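You operate a simulated robot arm through the tools that you are given. There is no shell and no other tool.

The job below is to be done with a simulated robot arm. You get a single attempt, and the scene is never put back.

TASK
Load two rivets into the press, then rivet the bracket in its jig.
Fine: leave the slide pushed in.

Only the result counts: the job must be done as asked and must still hold three seconds after the hand-in. Knocking over, shifting, dropping, spilling or breaking anything else fails it.

THE ROBOT
A 7-joint arm with a two-finger parallel gripper, fixed in place. Base frame: the origin is on the floor under the middle of its stand, x ahead of it, y to its left, z up. Lengths are in mm, angles in degrees, forces in N, time in s.
It reaches about 1247 mm from its shoulder. Its first joint turns from -132.0 to 132.0 degrees. Payload 3.91 kg.
The TCP is the grasp point between the finger pads, 30 mm short of the fingertips. In the tool frame z runs along the fingers and y along their closing line. Largest opening 110 mm; finger width 20, thickness 10; the body of the gripper, 48 by 112 mm, starts 55 mm behind the TCP.
Orientation is that of the tool frame in the base frame, as a unit quaternion [x, y, z, w]. With the fingers straight down and closing along the base's y, the tool's x points along the base's -x, its y along +y and its z along -z.

THE INTERFACE
- The arm moves only by the tool play_rows. Its argument "motion" is a list of rows, each a list of 7 numbers: the turn, a rotation vector about the tool's x, y, z in units of 6 degrees (1.0 is 6 degrees), then the shift along the tool's x, y, z in units of 25 mm (1.0 is 25 mm), then the closure in counts, from 0 (fully open) to 255 (shut). In form: [[ax, ay, az, x, y, z, grip], ...]. A call has 1 to 20 rows; each row shifts and turns the commanded pose from where the row before left it, along the tool's axes as they then stand. A call with a number of a shift or a turn outside -1 to 1 is refused whole. Rows are played at 5 a second. More than 50 mm and 8.6 degrees between two rows, or a gripper value outside its range, and nothing of the call is played. Where a pose cannot be reached the arm comes as near as it can. A force on the tool above 90 N (or 10 N above the force at the start of the call, whichever is more), or a blocked arm, ends the call early, and 0.2 s more pass. Each finger travels about 108 mm/s and halts on what it meets, pressing with about 42 N; the grip force reading is that of the motor and also rises with nothing between the fingers. The clock runs only during rows and for 0.2 s after the last one: add rows that do not move to give the fingers time. It gives the time, the measured TCP pose, the force on the tool (base axes), the opening and the grip force at its end, in the units of the frame above (readings bear some noise), with the torque about the TCP (base axes, N m) and any sound that the robot's microphone picked up.
- Cameras (640 x 400 px; columns grow to the right, rows downward): "scene" is fixed at [52, 502.2, 1641.2]; the picture's right is [-0.05, -1.00, 0.00], its down [-0.65, 0.03, -0.76] and it looks along [0.76, -0.04, -0.65] (base axes); focal length 261 px, centre (320, 200). "wrist" rides on the gripper at [72, 17, -103] in the tool frame; the picture's right is [-0.23, 0.97, 0.00], its down [-0.76, -0.18, -0.62] and it looks along [-0.61, -0.14, 0.78] (tool axes); focal length 222 px, centre (320, 200). There is no depth. A picture from a camera that has moved, and an enlarged one, comes with that camera's place and axes in the base frame and with its lens.
- get_image(camera): a new picture of that camera. It takes no simulated time.
- enlarge(camera, box): a new picture of the part [left, top, right, bottom] of that camera's present view, enlarged. It takes no simulated time.
- finish_job(): hands the job in; it is judged then, once.

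Nothing tells you positions but the pictures and the camera data. Unless the task says otherwise, let go and move clear before handing in.

The tools are called after "Request:" as name(argument=value, ...) on one line, values as JSON. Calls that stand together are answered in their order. play_rows: Moves the arm, as the interface text tells. Its arguments: {"type":"object","properties":{"motion":{"type":"array","items":{"type":"array","items":{"type":"number"}}}},"required":["motion"]} The other tools are called the same way: get_image (camera) takes a picture; enlarge (camera, box) takes an enlarged picture of a part of a camera's view; finish_job () hands the job in.

At the start:

```text
time: 0.0
tcp_pos: [471.9, 449.1, 1449.9]
ee_rot: [0.001, 1.0, 0.0, 0.0]
force: [0.3, 0.1, 0.2]
wrist_torque: [0.03, -0.01, -0.01]
grip_width: 109.9
grip_force: 0.0
```

scene: 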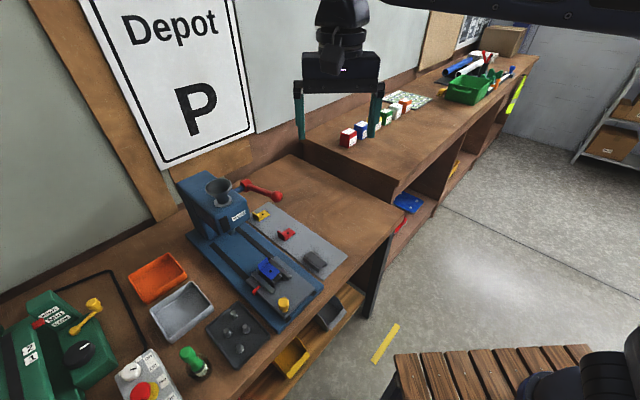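
wrist: 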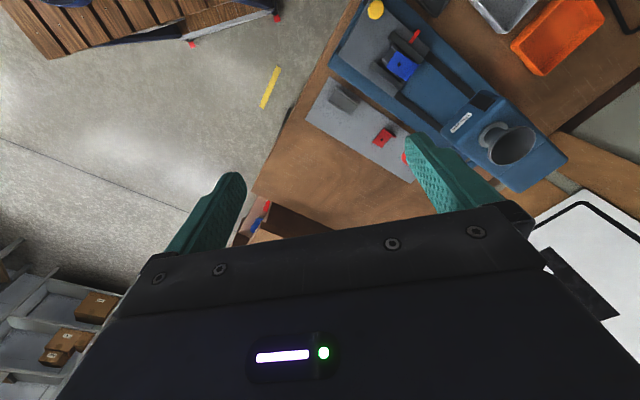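

I see a blue press with a funnel, a red lever, a slide with a blue bracket, a tray with rivets, and other items on a bench. I'll take enlarged pictures before moving anything.

Request:
enlarge(camera="scene", box=[170, 160, 350, 340])

Request:
enlarge(camera="scene", box=[180, 280, 340, 380])

Request:
enlarge(camera="wrist", box=[300, 0, 600, 200])

Request:
enlarge(camera="scene", box=[0, 240, 240, 400])

```text
2.22 times, centred on (260, 250) of scene
camera zoom: at [52.0, 502.2, 1641.2], right [-0.05, -1.0, 0.0], down [-0.65, 0.03, -0.76], along [0.76, -0.04, -0.65], focal length 580 px, centre (453, 89)
```

zoom: 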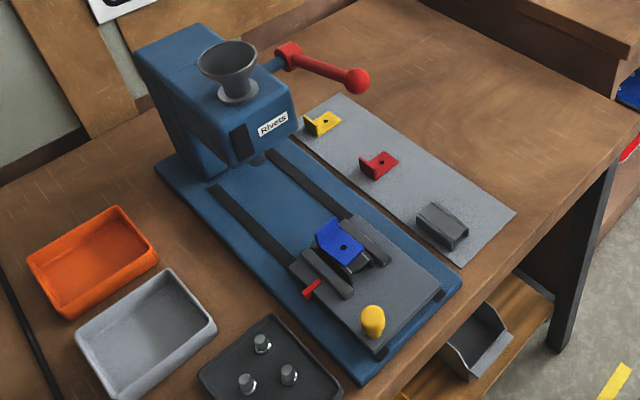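

```text
4.00 times, centred on (260, 330) of scene
camera zoom: at [52.0, 502.2, 1641.2], right [-0.05, -1.0, 0.0], down [-0.65, 0.03, -0.76], along [0.76, -0.04, -0.65], focal length 1044 px, centre (560, -320)
```

zoom: 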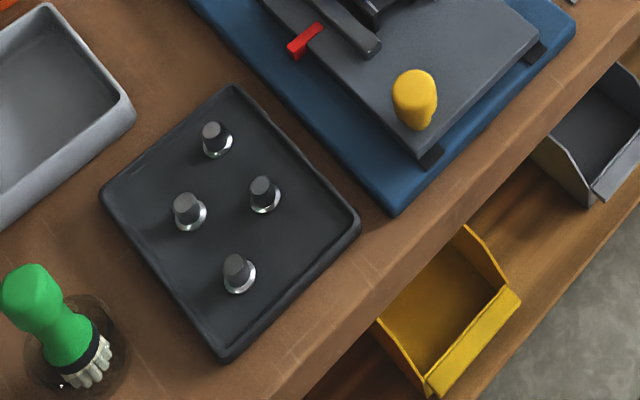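

```text
2.00 times, centred on (450, 100) of wrist
camera zoom: at [400.1, 467.8, 1554.7], right [0.23, 0.97, 0.0], down [0.76, -0.18, 0.62], along [0.61, -0.14, -0.78], focal length 444 px, centre (60, 400)
```

zoom: 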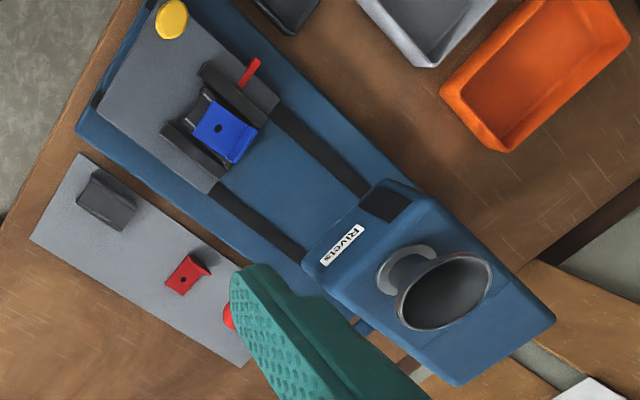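

```text
2.50 times, centred on (120, 320) of scene
camera zoom: at [52.0, 502.2, 1641.2], right [-0.05, -1.0, 0.0], down [-0.65, 0.03, -0.76], along [0.76, -0.04, -0.65], focal length 652 px, centre (820, -100)
```

zoom: 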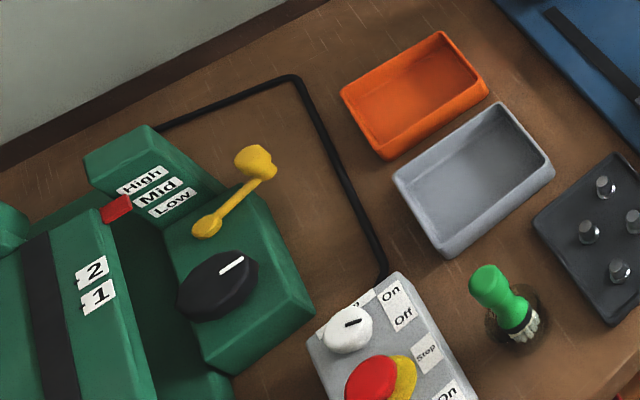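

The press runs at about 45° in the base frame. By triangulation I put the jig bracket near (514, 626, 970), the funnel mouth near (643, 756, 1192), the yellow knob near (406, 579, 988), and the rivets in the dark tray around (370, 700). I'll move down carefully so the wrist camera gets a closer look.

Request:
play_rows(motion=[[0, 0, 0, 0.184, 0.5387, 0.957, 0], [0, 0, 0, 0.184, 0.5387, 0.957, 0], [0, 0, 0, 0.184, 0.5387, 0.957, 0], [0, 0, 0, 0.184, 0.5387, 0.957, 0], [0, 0, 0, 0.184, 0.5387, 0.957, 0], [0, 0, 0, 0.184, 0.5387, 0.957, 0], [0, 0, 0, 0.184, 0.5387, 0.957, 0], [0, 0, 0, 0.184, 0.5387, 0.957, 0], [0, 0, 0, 0.184, 0.5387, 0.957, 0], [0, 0, 0, 0.184, 0.5387, 0.957, 0], [0, 0, 0, 0.184, 0.5387, 0.957, 0], [0, 0, 0, 0.184, 0.5387, 0.957, 0], [0, 0, 0, 0.184, 0.5387, 0.957, 0], [0, 0, 0, 0.184, 0.5387, 0.957, 0], [0, 0, 0, 0.184, 0.5387, 0.957, 0], [0, 0, 0, 0, 0, 0, 0], [0, 0, 0, 0, 0, 0, 0]])

Request:
get_image(camera="wrist")

Request:
get_image(camera="scene")

```text
time: 3.6
tcp_pos: [402.5, 650.6, 1091.1]
ee_rot: [0.0, 1.0, -0.001, 0.001]
force: [-0.6, -0.8, -0.7]
wrist_torque: [-0.01, 0.0, -0.02]
grip_width: 110.0
grip_force: 0.0
```

```text
taken
camera wrist: at [330.4, 669.7, 1196.2], right [0.23, 0.97, 0.0], down [0.76, -0.18, 0.62], along [0.61, -0.14, -0.78], focal length 222 px, centre (320, 200)
```

wrist: 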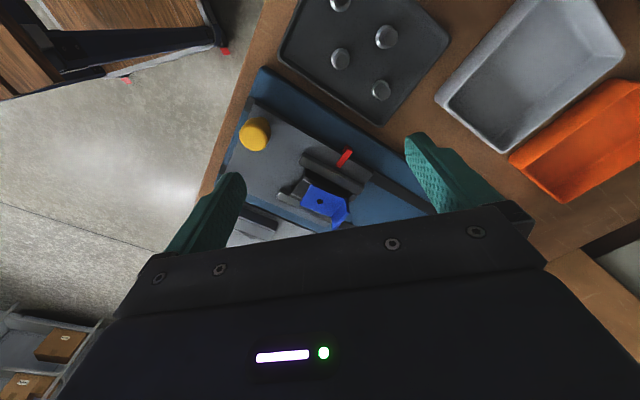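

```text
taken
```

scene: 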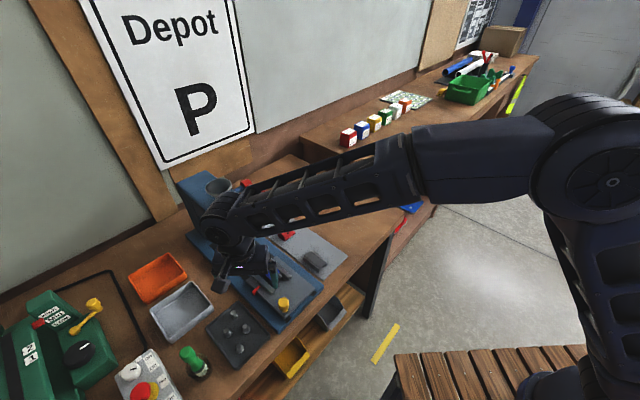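

The wrist camera now shows the jig, the knob and the rivet tray. I'll enlarge those areas for detail.

Request:
enlarge(camera="wrist", box=[220, 100, 420, 240])

Request:
enlarge(camera="wrist", box=[270, 0, 460, 130])

Request:
enlarge(camera="scene", box=[170, 160, 350, 340])

```text
2.86 times, centred on (320, 170) of wrist
camera zoom: at [330.4, 669.7, 1196.2], right [0.23, 0.97, 0.0], down [0.76, -0.18, 0.62], along [0.61, -0.14, -0.78], focal length 635 px, centre (320, 286)
```

zoom: 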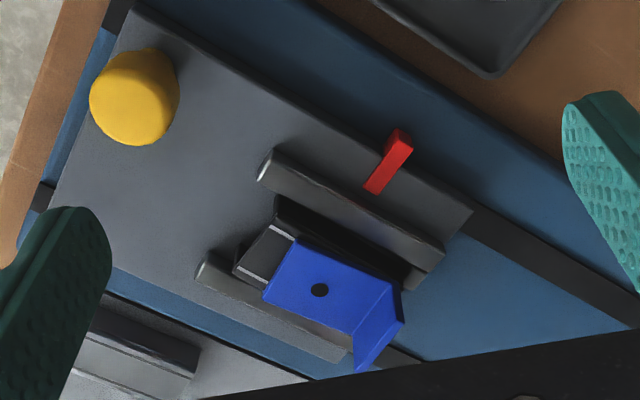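

```text
3.08 times, centred on (365, 65) of wrist
camera zoom: at [330.4, 669.7, 1196.2], right [0.23, 0.97, 0.0], down [0.76, -0.18, 0.62], along [0.61, -0.14, -0.78], focal length 684 px, centre (182, 615)
```

zoom: 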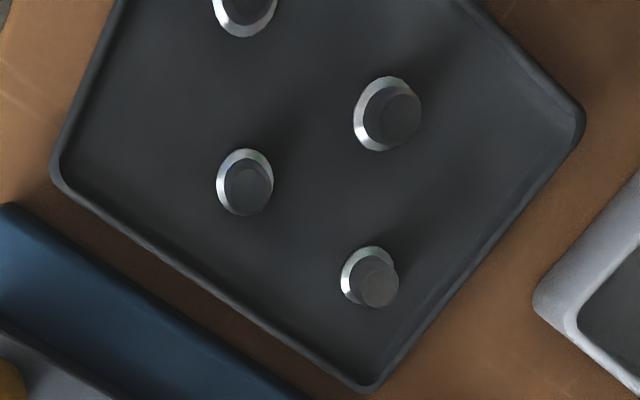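

```text
2.22 times, centred on (260, 250) of scene
camera zoom: at [52.0, 502.2, 1641.2], right [-0.05, -1.0, 0.0], down [-0.65, 0.03, -0.76], along [0.76, -0.04, -0.65], focal length 580 px, centre (453, 89)
```

zoom: 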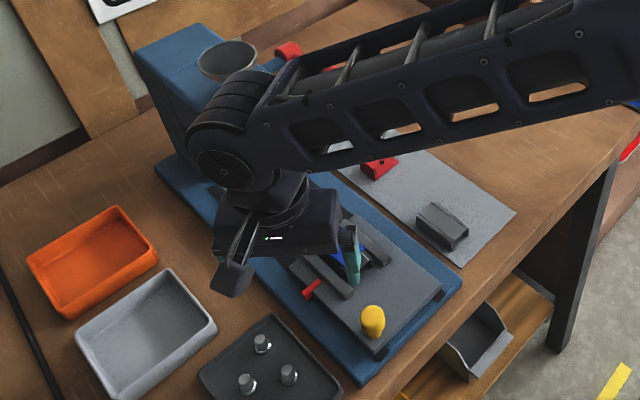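

I'll zoom in further on the red tab, the bracket and the jig from here.

Request:
enlarge(camera="wrist", box=[290, 140, 370, 190])

Request:
enlarge(camera="wrist", box=[280, 170, 380, 235])

Request:
enlarge(camera="scene", box=[240, 270, 300, 310])

Request:
enlarge(camera="wrist", box=[320, 0, 420, 65])

```text
8.00 times, centred on (330, 165) of wrist
camera zoom: at [330.4, 669.7, 1196.2], right [0.23, 0.97, 0.0], down [0.76, -0.18, 0.62], along [0.61, -0.14, -0.78], focal length 1777 px, centre (240, 480)
```

zoom: 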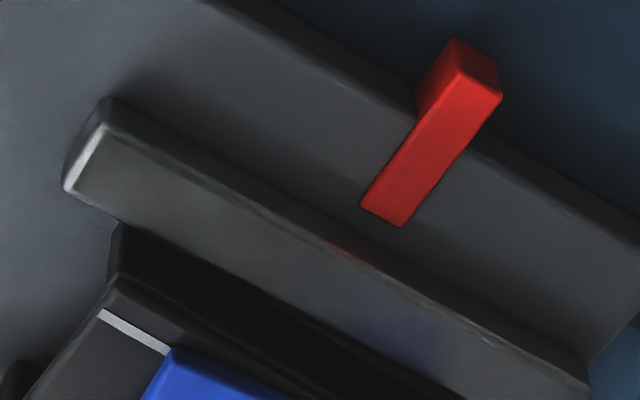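

```text
6.15 times, centred on (330, 202) of wrist
camera zoom: at [330.4, 669.7, 1196.2], right [0.23, 0.97, 0.0], down [0.76, -0.18, 0.62], along [0.61, -0.14, -0.78], focal length 1367 px, centre (258, 185)
```

zoom: 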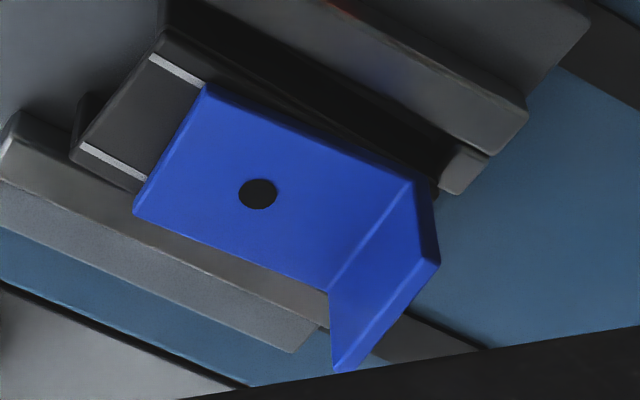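

```text
10.00 times, centred on (270, 290) of scene
camera zoom: at [52.0, 502.2, 1641.2], right [-0.05, -1.0, 0.0], down [-0.65, 0.03, -0.76], along [0.76, -0.04, -0.65], focal length 2610 px, centre (820, -700)
```

zoom: 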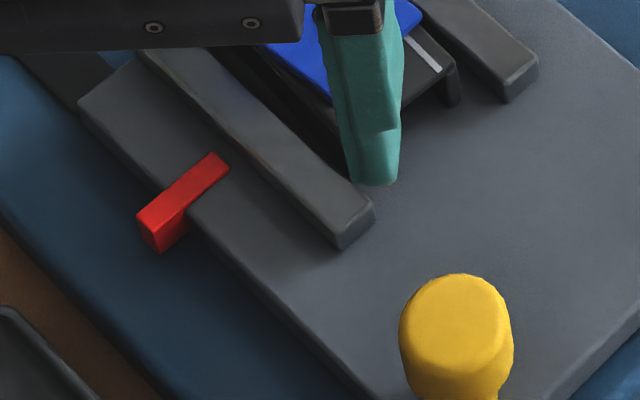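

```text
6.15 times, centred on (370, 32) of wrist
camera zoom: at [330.4, 669.7, 1196.2], right [0.23, 0.97, 0.0], down [0.76, -0.18, 0.62], along [0.61, -0.14, -0.78], focal length 1367 px, centre (12, 1231)
```

zoom: 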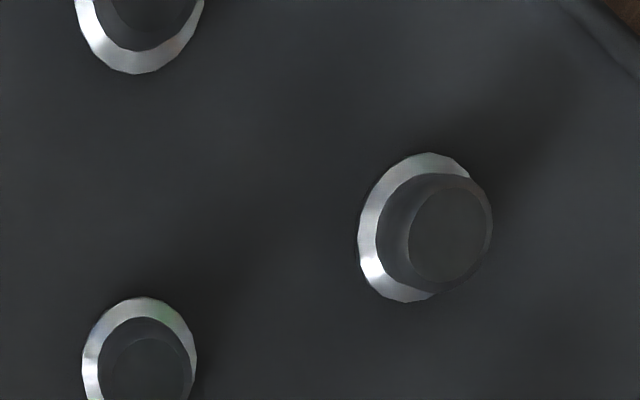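

The red tab is an L-shaped piece on the slide's left edge, and the rivets stand in the tray on their wide shiny heads. Next I'll rise, turn the tool to line up with the press and tilt it so the camera can see the press head, the lever and the ram.

Request:
play_rows(motion=[[0, 0, 0, -0.352, -0.736, -0.848, 0], [0, 0, 0, -0.352, -0.736, -0.848, 0], [0, 0, 0, -0.352, -0.736, -0.848, 0], [0, 0, 0, -0.352, -0.736, -0.848, 0], [0, 0, 0, -0.352, -0.736, -0.848, 0], [0, 0, -0.9375, 0, 0, 0, 0], [0, 0, -0.9375, 0, 0, 0, 0], [0, 0, -0.9375, 0, 0, 0, 0], [0, 0, -0.9375, 0, 0, 0, 0], [0, 0, -0.9375, 0, 0, 0, 0], [0, 0, -0.9375, 0, 0, 0, 0], [0, 0, -0.9375, 0, 0, 0, 0], [0, 0, -0.9375, 0, 0, 0, 0], [0, 0, 0, 0, 0, 0, 0], [0, 0, 0, 0, 0, 0, 0]])

Request:
get_image(camera="wrist")

Request:
get_image(camera="scene")

```text
time: 6.8
tcp_pos: [447.5, 560.9, 1197.9]
ee_rot: [-0.383, 0.924, 0.0, 0.0]
force: [0.3, -0.6, 0.9]
wrist_torque: [0.04, 0.0, -0.03]
grip_width: 110.2
grip_force: 0.2
```

```text
taken
camera wrist: at [384.3, 522.5, 1302.4], right [-0.53, 0.85, 0.0], down [0.66, 0.41, 0.62], along [0.53, 0.33, -0.78], focal length 222 px, centre (320, 200)
```

wrist: 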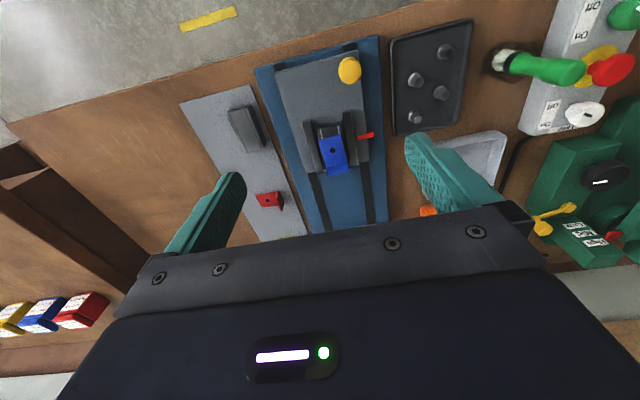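

```text
taken
```

scene: 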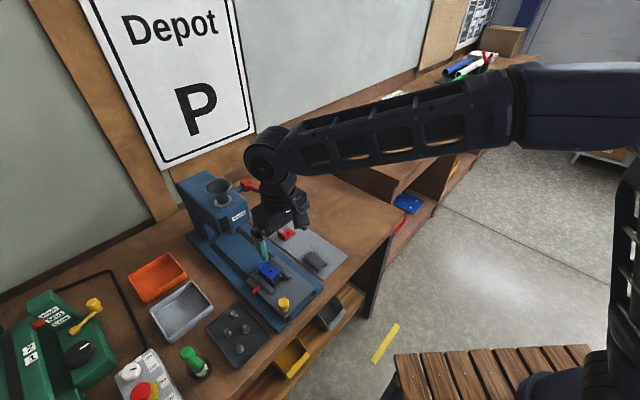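

The yaw now matches the press axis. I'll tilt the tool about 40° so the camera looks at the press head from the front.

Request:
play_rows(motion=[[0, -0.9524, 0, 0.3, 0, -0.3, 0], [0, -0.9524, 0, 0.3, 0, -0.3, 0], [0, -0.9524, 0, 0.3, 0, -0.3, 0], [0, -0.9524, 0, 0.3, 0, -0.3, 0], [0, -0.9524, 0, 0, 0, 0, 0], [0, -0.9524, 0, 0, 0, 0, 0], [0, -0.9524, 0, 0, 0, 0, 0], [0, 0, 0, 0, 0, 0, 0], [0, 0, 0, 0, 0, 0, 0]])

Request:
get_image(camera="wrist")

Request:
get_image(camera="scene")

```text
time: 8.8
tcp_pos: [423.5, 535.2, 1222.3]
ee_rot: [-0.359, 0.868, 0.131, 0.316]
force: [0.4, 0.0, -0.4]
wrist_torque: [-0.01, 0.05, 0.01]
grip_width: 110.1
grip_force: 0.1
```

```text
taken
camera wrist: at [325.5, 463.1, 1256.8], right [-0.57, 0.81, 0.15], down [0.26, 0.0, 0.97], along [0.78, 0.58, -0.21], focal length 222 px, centre (320, 200)
```

wrist: 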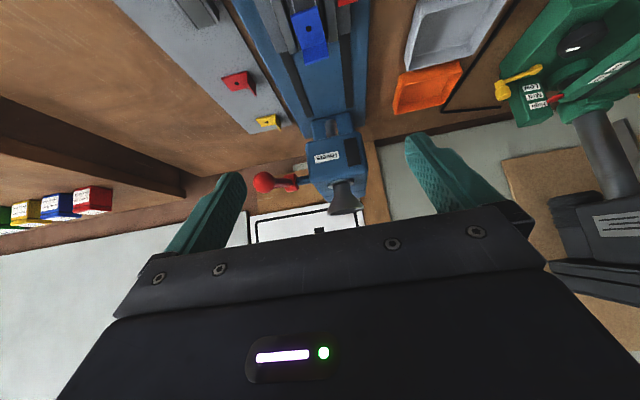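

```text
taken
```

scene: 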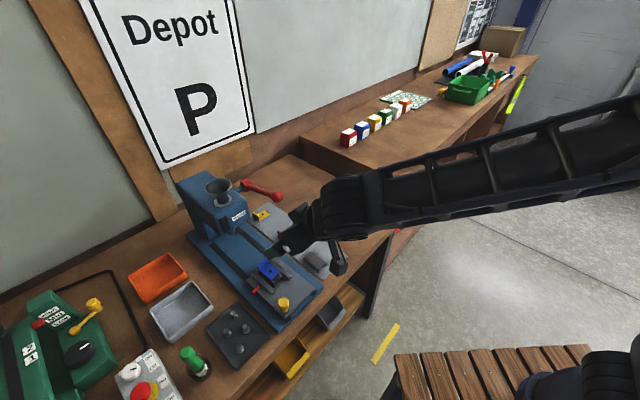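

Request:
enlarge(camera="wrist", box=[240, 90, 400, 220])

Request:
enlarge(camera="wrist", box=[295, 95, 365, 140])

Request:
enlarge(camera="wrist", box=[230, 0, 390, 100])

Request:
enlarge(camera="scene", box=[170, 160, 350, 270])

```text
3.08 times, centred on (320, 155) of wrist
camera zoom: at [325.5, 463.1, 1256.8], right [-0.57, 0.81, 0.15], down [0.26, 0.0, 0.97], along [0.78, 0.58, -0.21], focal length 684 px, centre (320, 338)
```

zoom: 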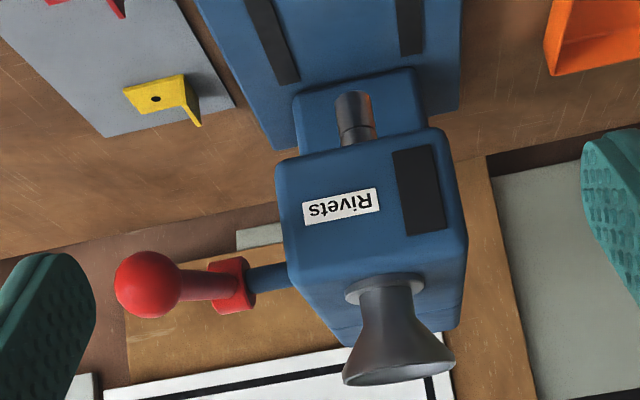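

```text
8.89 times, centred on (330, 118) of wrist
camera zoom: at [325.5, 463.1, 1256.8], right [-0.57, 0.81, 0.15], down [0.26, 0.0, 0.97], along [0.78, 0.58, -0.21], focal length 1974 px, centre (231, 933)
```

zoom: 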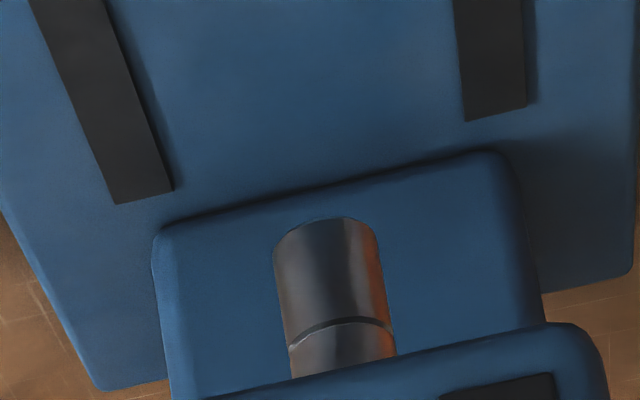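

```text
4.00 times, centred on (310, 50) of wrist
camera zoom: at [325.5, 463.1, 1256.8], right [-0.57, 0.81, 0.15], down [0.26, 0.0, 0.97], along [0.78, 0.58, -0.21], focal length 888 px, centre (360, 800)
```

zoom: 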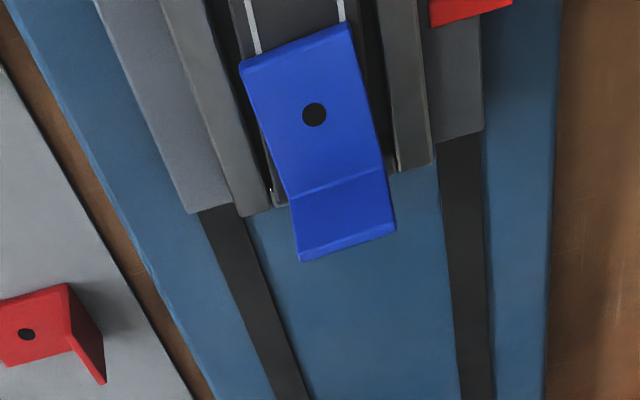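

```text
3.56 times, centred on (260, 215) of scene
camera zoom: at [52.0, 502.2, 1641.2], right [-0.05, -1.0, 0.0], down [-0.65, 0.03, -0.76], along [0.76, -0.04, -0.65], focal length 928 px, centre (533, 147)
```

zoom: 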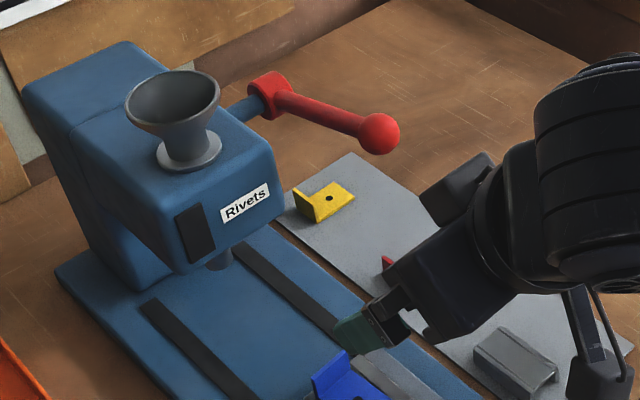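

The bracket looks slightly turned or offset on its nest between two white registration lines. I'll straighten the tool and put the camera nearly overhead to measure that.

Request:
play_rows(motion=[[0, 0.9524, 0, 0, 0, 0, 0], [0, 0.9524, 0, 0, 0, 0, 0], [0, 0.9524, 0, 0, 0, 0, 0], [0, 0.9524, 0, 0, 0, 0, 0], [0, 0.9524, 0, 0, 0, 0, 0], [0, 0.9524, 0, 0, 0, 0, 0], [0, 0.9524, 0, 0, 0, 0, 0], [0, 0, 0, 0, 0, -0.5, 0], [0, 0, 0, 0, 0, -0.5, 0], [0, 0, 0, -0.9, -0.084, -0.0, 0], [0, 0, 0, -0.9, -0.084, -0.0, 0], [0, 0, 0, -0.9, -0.084, -0.0, 0], [0, 0, 0, -0.9, -0.084, -0.0, 0], [0, 0, 0, -0.9, -0.084, -0.0, 0], [0, 0, 0, -0.9, -0.084, -0.0, 0], [0, 0, 0, -0.9, -0.084, -0.0, 0], [0, 0, 0, -0.9, -0.084, -0.0, 0], [0, 0, 0, 0, 0, 0, 0], [0, 0, 0, 0, 0, 0, 0]])

Request:
get_image(camera="wrist")

Request:
enlarge(camera="wrist", box=[270, 0, 430, 100])

```text
time: 12.8
tcp_pos: [562.3, 653.0, 1247.6]
ee_rot: [-0.383, 0.924, 0.0, 0.0]
force: [-0.5, -0.8, -0.3]
wrist_torque: [0.03, -0.01, 0.05]
grip_width: 110.1
grip_force: 0.0
```

```text
taken
camera wrist: at [499.8, 614.4, 1351.8], right [-0.53, 0.85, 0.0], down [0.66, 0.41, 0.62], along [0.53, 0.33, -0.78], focal length 222 px, centre (320, 200)
```

wrist: 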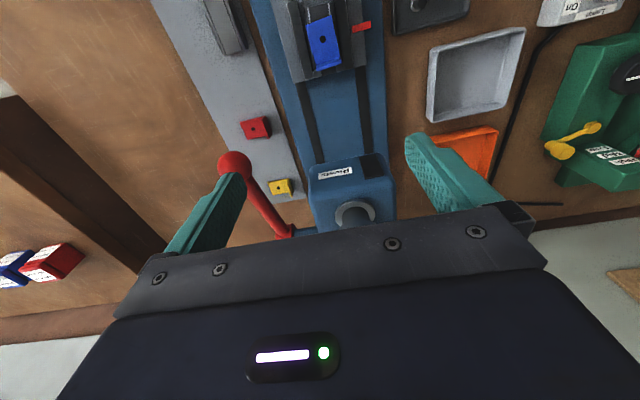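

```text
4.00 times, centred on (350, 50) of wrist
camera zoom: at [499.8, 614.4, 1351.8], right [-0.53, 0.85, 0.0], down [0.66, 0.41, 0.62], along [0.53, 0.33, -0.78], focal length 888 px, centre (200, 800)
```

zoom: 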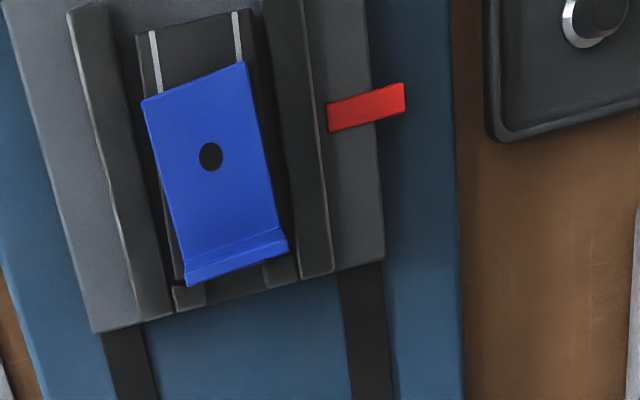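

The bracket does sit slightly turned on its block. I'll zoom in tighter to measure it accurately.

Request:
enlarge(camera="wrist", box=[295, 0, 375, 50])

Request:
enlarge(camera="wrist", box=[290, 35, 370, 85])

Request:
enlarge(camera="wrist", box=[200, 130, 420, 260])

Request:
enlarge(camera="scene", box=[235, 240, 315, 290])

```text
8.00 times, centred on (335, 25) of wrist
camera zoom: at [499.8, 614.4, 1351.8], right [-0.53, 0.85, 0.0], down [0.66, 0.41, 0.62], along [0.53, 0.33, -0.78], focal length 1777 px, centre (200, 1600)
```

zoom: 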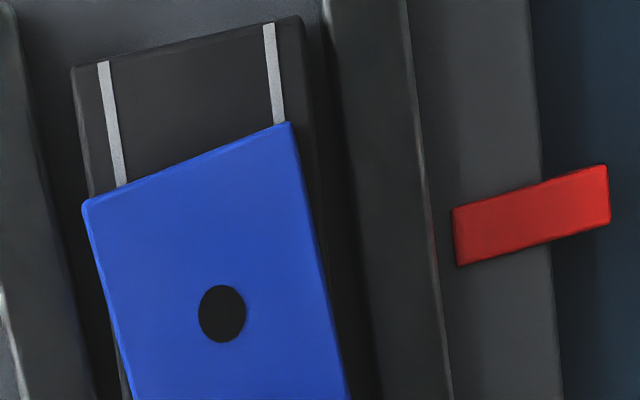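

```text
8.00 times, centred on (330, 60) of wrist
camera zoom: at [499.8, 614.4, 1351.8], right [-0.53, 0.85, 0.0], down [0.66, 0.41, 0.62], along [0.53, 0.33, -0.78], focal length 1777 px, centre (240, 1320)
```

zoom: 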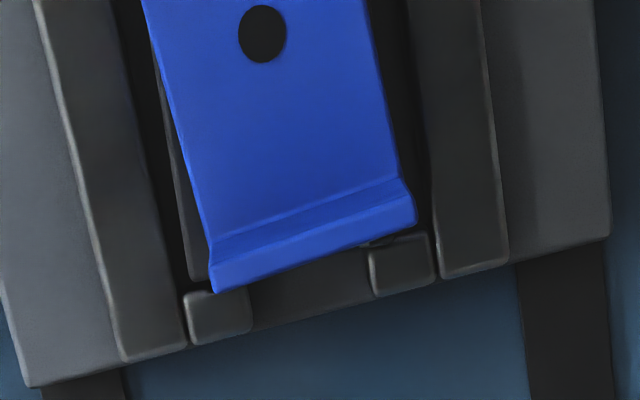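

```text
2.91 times, centred on (310, 195) of wrist
camera zoom: at [499.8, 614.4, 1351.8], right [-0.53, 0.85, 0.0], down [0.66, 0.41, 0.62], along [0.53, 0.33, -0.78], focal length 646 px, centre (349, 214)
```

zoom: 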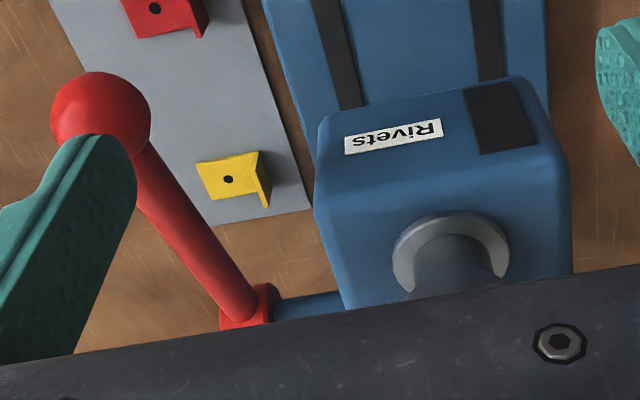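

```text
8.00 times, centred on (275, 265) of scene
camera zoom: at [52.0, 502.2, 1641.2], right [-0.05, -1.0, 0.0], down [-0.65, 0.03, -0.76], along [0.76, -0.04, -0.65], focal length 2088 px, centre (680, -320)
```

zoom: 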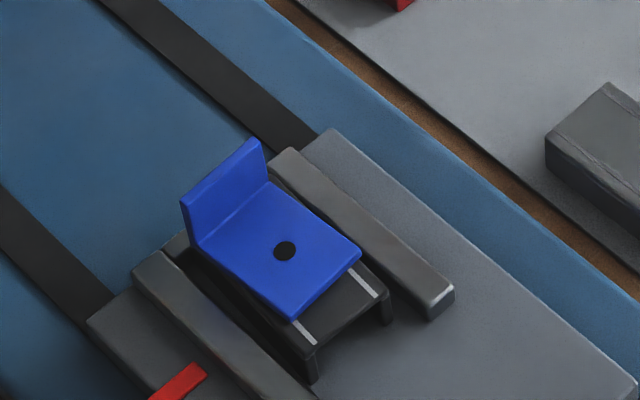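

Measured so far: bracket top z≈972, block top ≈966, rail tops ≈956. The bracket is turned about 5° from the jig, and there may be a gap to the two end stops. I'll zoom in more with the scene camera.

Request:
enlarge(camera="scene", box=[252, 253, 292, 278])

Request:
enlarge(camera="wrist", box=[305, 50, 355, 82])

Request:
enlarge(camera="scene", box=[180, 165, 300, 240])

```text
16.00 times, centred on (272, 266) of scene
camera zoom: at [52.0, 502.2, 1641.2], right [-0.05, -1.0, 0.0], down [-0.65, 0.03, -0.76], along [0.76, -0.04, -0.65], focal length 4175 px, centre (1088, -848)
```

zoom: 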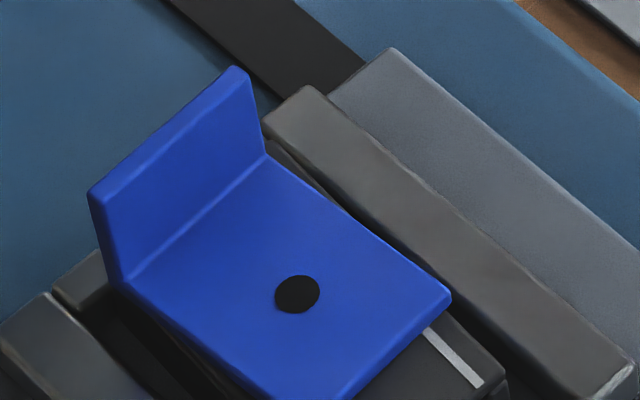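

```text
12.50 times, centred on (330, 66) of wrist
camera zoom: at [499.8, 614.4, 1351.8], right [-0.53, 0.85, 0.0], down [0.66, 0.41, 0.62], along [0.53, 0.33, -0.78], focal length 2776 px, centre (195, 1875)
```

zoom: 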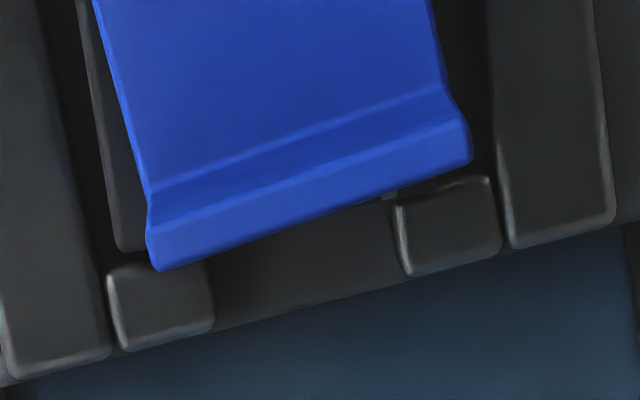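

```text
5.33 times, centred on (240, 202) of scene
camera zoom: at [52.0, 502.2, 1641.2], right [-0.05, -1.0, 0.0], down [-0.65, 0.03, -0.76], along [0.76, -0.04, -0.65], focal length 1392 px, centre (747, 187)
```

zoom: 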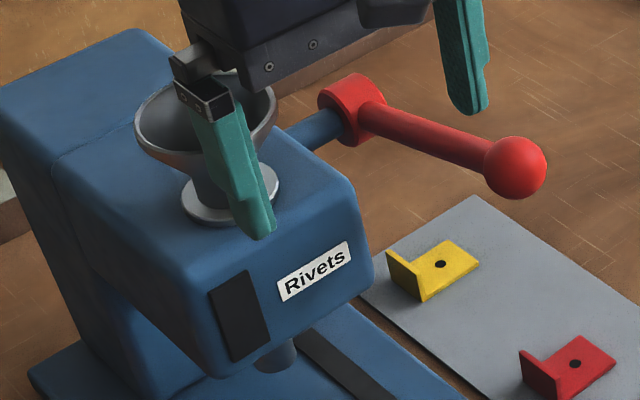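

The rails and end nubs top out near z≈956, lower than the block the bracket rests on (≈966). I want a low side view of the jig before deciding anything, so I'll reposition the camera to the left of the press, looking across it.

Request:
play_rows(motion=[[0, 0, 0, 0.95, 0.3, 0, 0], [0, 0, 0, 0.95, 0.3, 0, 0], [0, 0, 0, 0.95, 0.3, 0, 0], [0, 0, 0, 0.95, 0.3, 0, 0], [0, 0, 0, 0.95, 0.3, 0, 0], [0, 0, 0, 0.95, 0.3, 0, 0], [0, 0, 0, 0.95, 0.3, 0, 0], [0, 0, 0, 0.95, 0.3, 0, 0], [0, 0, 0.9872, 0, 0.8, 0, 0], [0, 0, 0.9872, 0, 0.5, 0, 0], [0, 0, 0.9872, 0, 0, 0, 0], [0, 0, 0.9872, 0, 0, 0, 0], [0, 0, 0.9872, 0, 0, 0, 0], [0, 0, 0.9872, 0, 0, 0, 0], [0, 0, 0.9872, 0, 0, 0, 0], [0, 0, 0.9872, 0, 0, 0, 0], [0, 0, 0.9872, 0, 0, 0, 0], [0, 0, 0.9872, 0, 0, 0, 0], [0, 0, 0.9872, 0, 0, 0, 0], [0, 0, 0.9872, 0, 0, 0, 0]])

```text
time: 17.0
tcp_pos: [362.1, 583.0, 1247.3]
ee_rot: [0.225, 0.974, 0.0, 0.0]
force: [0.0, -0.7, -0.4]
wrist_torque: [0.03, -0.03, 0.03]
grip_width: 109.9
grip_force: 0.1
```

Request:
play_rows(motion=[[0, 0, 0, 0, 0.678, 0.933, 0], [0, 0, 0, 0, 0.678, 0.933, 0], [0, 0, 0, 0, 0.678, 0.933, 0], [0, 0, 0, 0, 0.678, 0.933, 0], [0, 0, 0, 0, 0.678, 0.933, 0], [0, 0, 0, 0, 0.678, 0.933, 0], [0, 0, 0, 0, 0.678, 0.933, 0], [0, 0, 0, 0, 0.678, 0.933, 0], [0, 0, 0, 0, 0.678, 0.933, 0], [0, -0.9524, 0, 0, 0, 0, 0], [0, -0.9524, 0, 0, 0, 0, 0], [0, -0.9524, 0, 0, 0, 0, 0], [0, -0.9524, 0, 0, 0, 0, 0], [0, -0.9524, 0, 0, 0, 0, 0], [0, -0.9524, 0, 0, 0, 0, 0], [0, -0.9524, 0, 0, 0, 0, 0], [0, 0, 0, 0, 0, 0, 0]])

Request:
get_image(camera="wrist")

Request:
get_image(camera="scene")

```text
time: 20.6
tcp_pos: [429.9, 720.4, 1038.6]
ee_rot: [0.212, 0.916, -0.077, 0.333]
force: [0.7, -0.4, -0.3]
wrist_torque: [0.03, 0.01, 0.01]
grip_width: 109.7
grip_force: 0.0
```

```text
taken
camera wrist: at [329.0, 790.6, 1071.8], right [0.58, 0.8, 0.15], down [0.09, -0.24, 0.97], along [0.81, -0.55, -0.21], focal length 222 px, centre (320, 200)
```

wrist: 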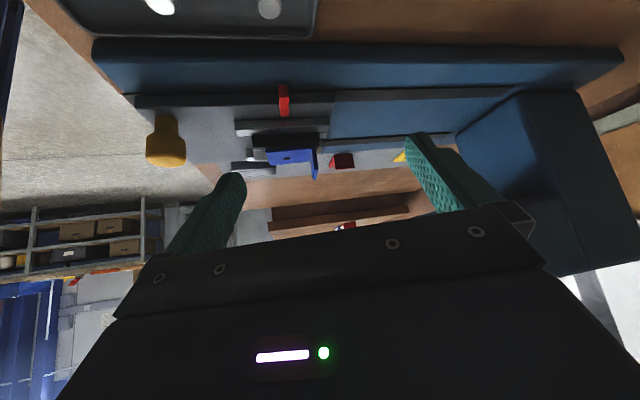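

```text
taken
```

scene: 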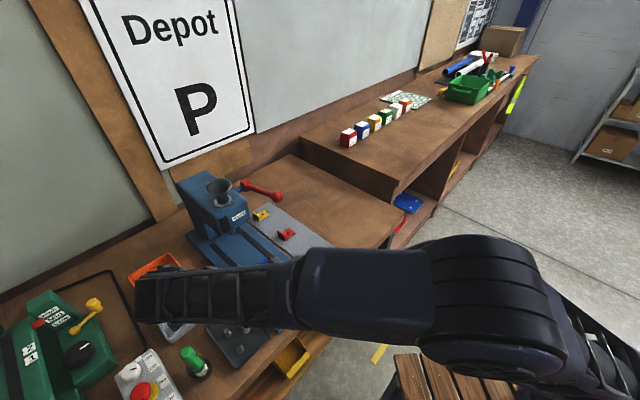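

Request:
enlarge(camera="wrist", box=[220, 80, 350, 190])

Request:
enlarge(camera="wrist", box=[245, 115, 335, 180])

Request:
enlarge(camera="wrist", box=[80, 20, 480, 270])

```text
3.64 times, centred on (285, 135) of wrist
camera zoom: at [329.0, 790.6, 1071.8], right [0.58, 0.8, 0.15], down [0.09, -0.24, 0.97], along [0.81, -0.55, -0.21], focal length 808 px, centre (447, 436)
```

zoom: 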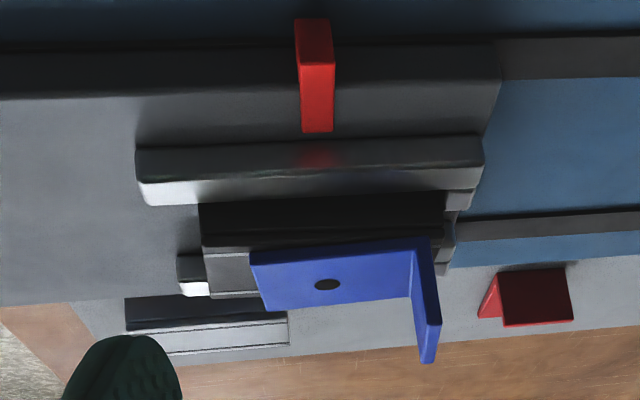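

```text
6.15 times, centred on (290, 148) of wrist
camera zoom: at [329.0, 790.6, 1071.8], right [0.58, 0.8, 0.15], down [0.09, -0.24, 0.97], along [0.81, -0.55, -0.21], focal length 1367 px, centre (505, 523)
```

zoom: 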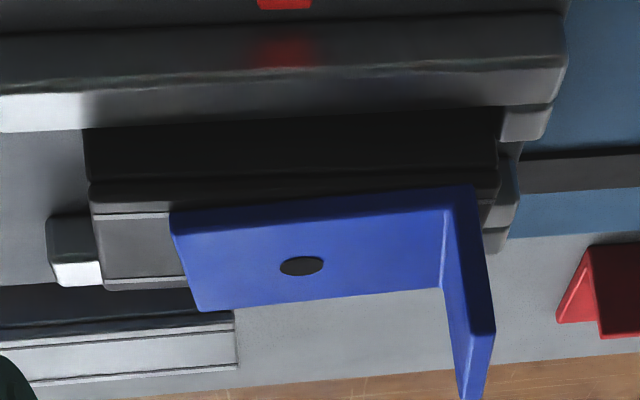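

```text
1.60 times, centred on (280, 145) of wrist
camera zoom: at [329.0, 790.6, 1071.8], right [0.58, 0.8, 0.15], down [0.09, -0.24, 0.97], along [0.81, -0.55, -0.21], focal length 355 px, centre (384, 288)
```

zoom: 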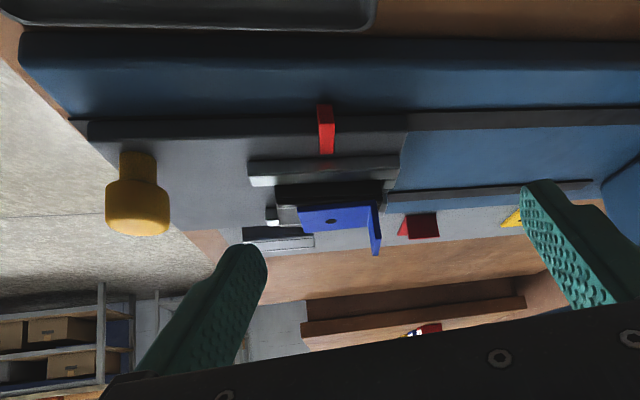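

The nest the bracket sits on is a two-layer black block with white lines, and the block on the mat looks similar. I'll compare the two closely.

Request:
enlarge(camera="wrist", box=[235, 145, 305, 185])

Request:
enlarge(camera="scene", box=[240, 190, 360, 265])

Request:
enlarge(camera="wrist", box=[250, 120, 290, 150])

Request:
enlarge(camera="wrist", box=[295, 120, 335, 150])

```text
9.14 times, centred on (270, 165) of wrist
camera zoom: at [329.0, 790.6, 1071.8], right [0.58, 0.8, 0.15], down [0.09, -0.24, 0.97], along [0.81, -0.55, -0.21], focal length 2031 px, centre (777, 520)
```

zoom: 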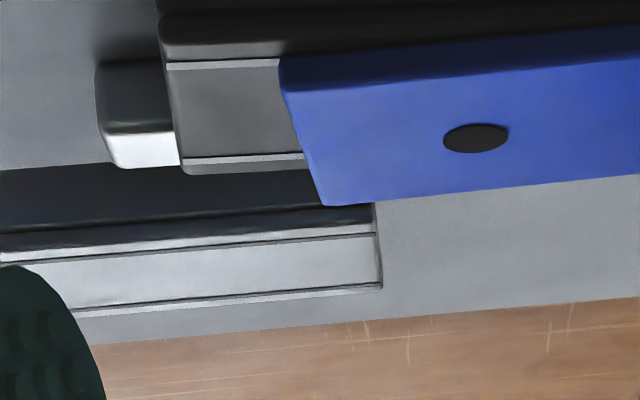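

```text
5.33 times, centred on (300, 228) of scene
camera zoom: at [52.0, 502.2, 1641.2], right [-0.05, -1.0, 0.0], down [-0.65, 0.03, -0.76], along [0.76, -0.04, -0.65], focal length 1392 px, centre (427, 53)
```

zoom: 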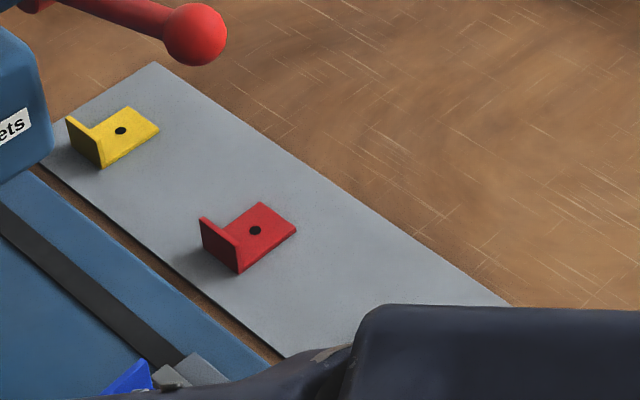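

```text
13.33 times, centred on (270, 135) of wrist
camera zoom: at [329.0, 790.6, 1071.8], right [0.58, 0.8, 0.15], down [0.09, -0.24, 0.97], along [0.81, -0.55, -0.21], focal length 2962 px, centre (987, 1067)
```

zoom: 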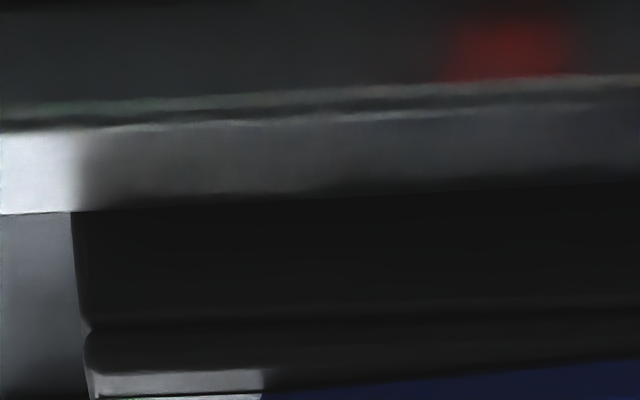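

```text
13.33 times, centred on (315, 135) of wrist
camera zoom: at [329.0, 790.6, 1071.8], right [0.58, 0.8, 0.15], down [0.09, -0.24, 0.97], along [0.81, -0.55, -0.21], focal length 2962 px, centre (387, 1067)
```

zoom: 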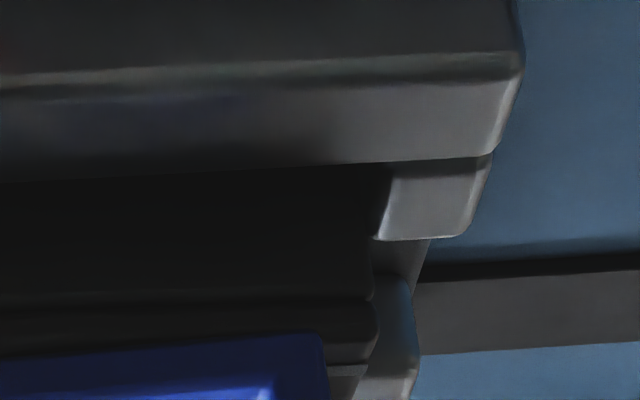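

The blue bracket is already in its jig on the slide, with its hole at the same u as the red pointer, and the other brackets and the grey block look like spares, so I'll leave them alone. Next come the rivets: I'll straighten the tool, turn it so the fingers close along the press axis, and hover over the tray to measure.

Request:
play_rows(motion=[[0, 0.9524, 0, 0, 0, 0, 0], [0, 0.9524, 0, 0, 0, 0, 0], [0, 0.9524, 0, 0, 0, 0, 0], [0, 0.9524, 0, 0, 0, 0, 0], [0, 0.9524, 0, 0, 0, 0, 0], [0, 0.9524, 0, 0, 0, 0, 0], [0, 0.9524, 0, 0, 0, 0, 0], [0, 0, 0, 0, 0, -0.84, 139], [0, 0, 0.7917, 0, 0, 0, 139], [0, 0, 0.7917, 0, 0, 0, 139], [0, 0, 0.7917, 0, 0, 0, 139], [0, 0, 0.7917, 0, 0, 0, 139], [0, 0, 0, 0.46, -0.725, 0, 139], [0, 0, 0, 0.46, -0.725, 0, 139], [0, 0, 0, 0.46, -0.725, 0, 139], [0, 0, 0, 0, 0, 0, 139], [0, 0, 0, 0, 0, 0, 139]])

Request:
get_image(camera="wrist")

Request:
enlarge(camera="wrist", box=[220, 40, 420, 190])

Request:
enlarge(camera="scene", box=[180, 280, 340, 380])

```text
time: 24.2
tcp_pos: [366.9, 708.2, 1058.0]
ee_rot: [0.382, 0.924, 0.0, 0.0]
force: [-0.2, -0.2, 0.4]
wrist_torque: [-0.01, -0.01, 0.0]
grip_width: 50.0
grip_force: 0.0
```

```text
taken
camera wrist: at [327.3, 771.7, 1162.9], right [0.85, 0.53, 0.0], down [0.41, -0.66, 0.62], along [0.33, -0.53, -0.78], focal length 222 px, centre (320, 200)
```

wrist: 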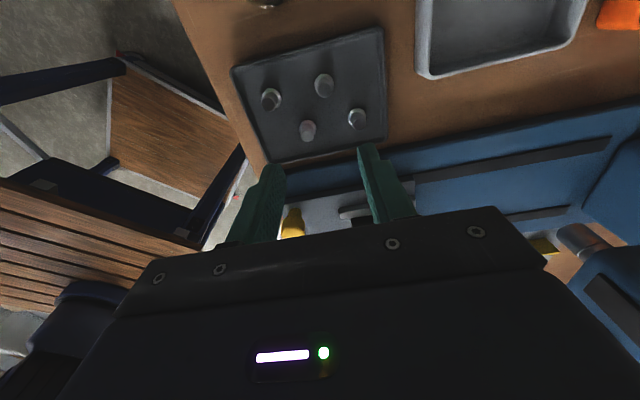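

```text
2.67 times, centred on (320, 115) of wrist
camera zoom: at [327.3, 771.7, 1162.9], right [0.85, 0.53, 0.0], down [0.41, -0.66, 0.62], along [0.33, -0.53, -0.78], focal length 592 px, centre (320, 427)
```

zoom: 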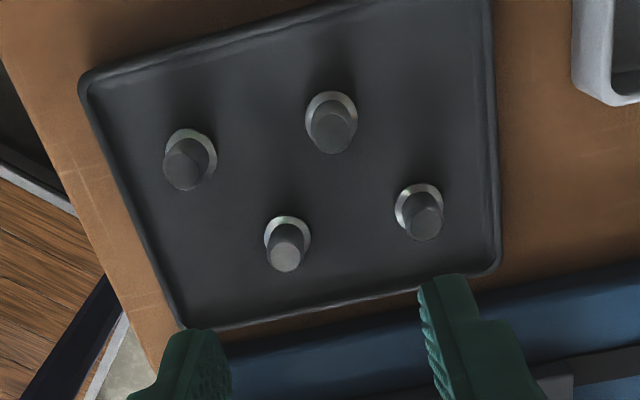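

```text
4.00 times, centred on (260, 330) of scene
camera zoom: at [52.0, 502.2, 1641.2], right [-0.05, -1.0, 0.0], down [-0.65, 0.03, -0.76], along [0.76, -0.04, -0.65], focal length 1044 px, centre (560, -320)
```

zoom: 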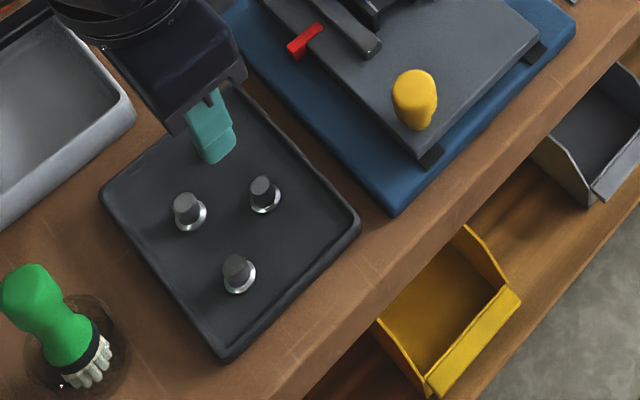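

By triangulation the rivets are about 28 mm tall, with R3 at (365.5, 684) and R2 at (356, 732), and they stand at z≈912–940. I'll move over R3, descend partway and check the alignment.

Request:
play_rows(motion=[[0, 0, 0, -0.644, -0.724, 0, 139], [0, 0, 0, 0, 0, 0.75, 139], [0, 0, 0, 0, 0, 0.75, 139], [0, 0, 0, 0, 0, 0.75, 139], [0, 0, 0, 0, 0, 0, 139]])

Request:
get_image(camera="wrist")

Request:
enlarge(camera="wrist", box=[240, 80, 400, 200])

Request:
enlarge(camera="scene", box=[200, 290, 300, 360])

```text
time: 25.4
tcp_pos: [366.4, 683.6, 1002.6]
ee_rot: [0.383, 0.924, 0.0, 0.0]
force: [-0.1, 0.3, 0.1]
wrist_torque: [-0.01, -0.01, -0.01]
grip_width: 50.2
grip_force: 0.2
```

```text
taken
camera wrist: at [327.3, 747.0, 1106.9], right [0.85, 0.53, 0.0], down [0.41, -0.66, 0.62], along [0.33, -0.53, -0.78], focal length 222 px, centre (320, 200)
```

wrist: 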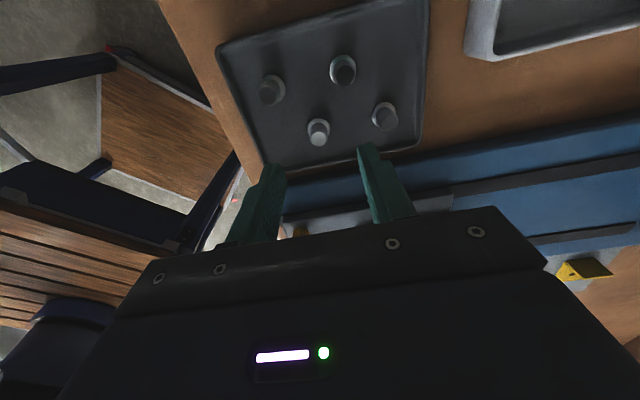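

```text
3.33 times, centred on (320, 140) of wrist
camera zoom: at [327.3, 747.0, 1106.9], right [0.85, 0.53, 0.0], down [0.41, -0.66, 0.62], along [0.33, -0.53, -0.78], focal length 740 px, centre (320, 400)
```

zoom: 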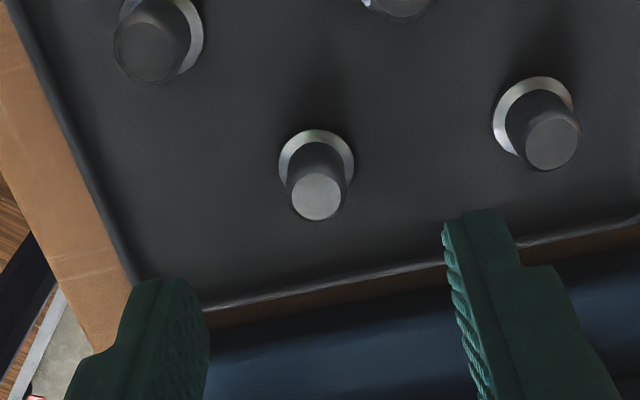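

```text
5.71 times, centred on (250, 325) of scene
camera zoom: at [52.0, 502.2, 1641.2], right [-0.05, -1.0, 0.0], down [-0.65, 0.03, -0.76], along [0.76, -0.04, -0.65], focal length 1491 px, centre (720, -514)
```

zoom: 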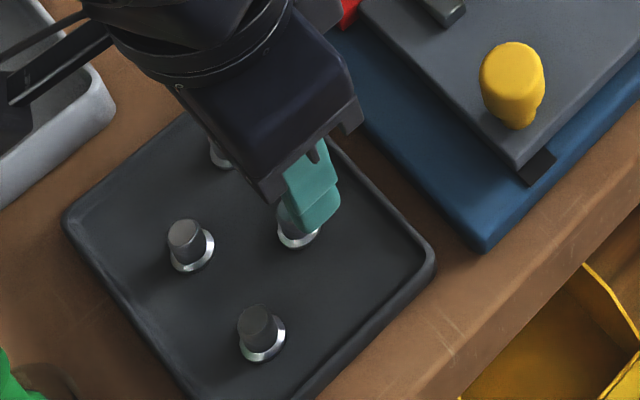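

The gripper is centred over R3 to within about 2 mm. I'll descend so the fingertips stop just above the rivet's flange, then close.

Request:
play_rows(motion=[[0, 0, 0, 0, 0, 0.7, 139], [0, 0, 0, 0, 0, 0.7, 139], [0, 0, 0, 0, 0, 0.7, 139], [0, 0, 0, 0, 0, 0, 139], [0, 0, 0, 0, 0, 0, 139]])

Request:
enlarge(camera="wrist", box=[240, 110, 400, 210])

Request:
enlarge(camera="scene", box=[220, 300, 280, 350])

```text
time: 26.6
tcp_pos: [365.0, 681.3, 949.7]
ee_rot: [0.383, 0.924, 0.0, 0.0]
force: [-0.2, 0.2, -0.8]
wrist_torque: [0.02, 0.01, 0.01]
grip_width: 49.9
grip_force: 0.1
```

```text
4.00 times, centred on (320, 160) of wrist
camera zoom: at [326.6, 746.6, 1054.4], right [0.85, 0.53, 0.0], down [0.41, -0.66, 0.62], along [0.33, -0.53, -0.78], focal length 888 px, centre (320, 360)
```

zoom: 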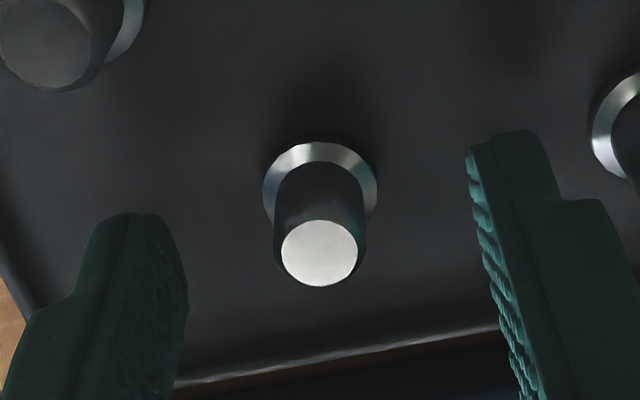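

```text
8.00 times, centred on (250, 325) of scene
camera zoom: at [52.0, 502.2, 1641.2], right [-0.05, -1.0, 0.0], down [-0.65, 0.03, -0.76], along [0.76, -0.04, -0.65], focal length 2088 px, centre (880, -800)
```

zoom: 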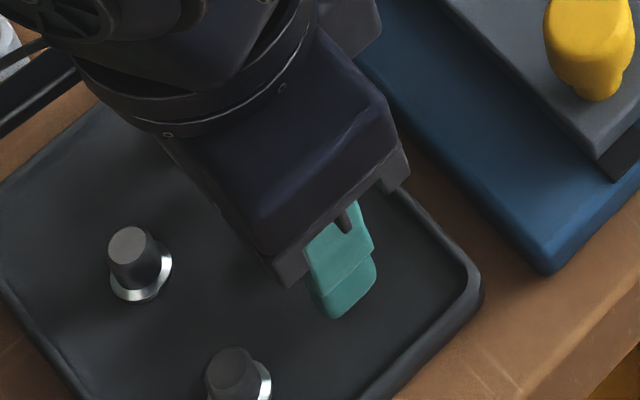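

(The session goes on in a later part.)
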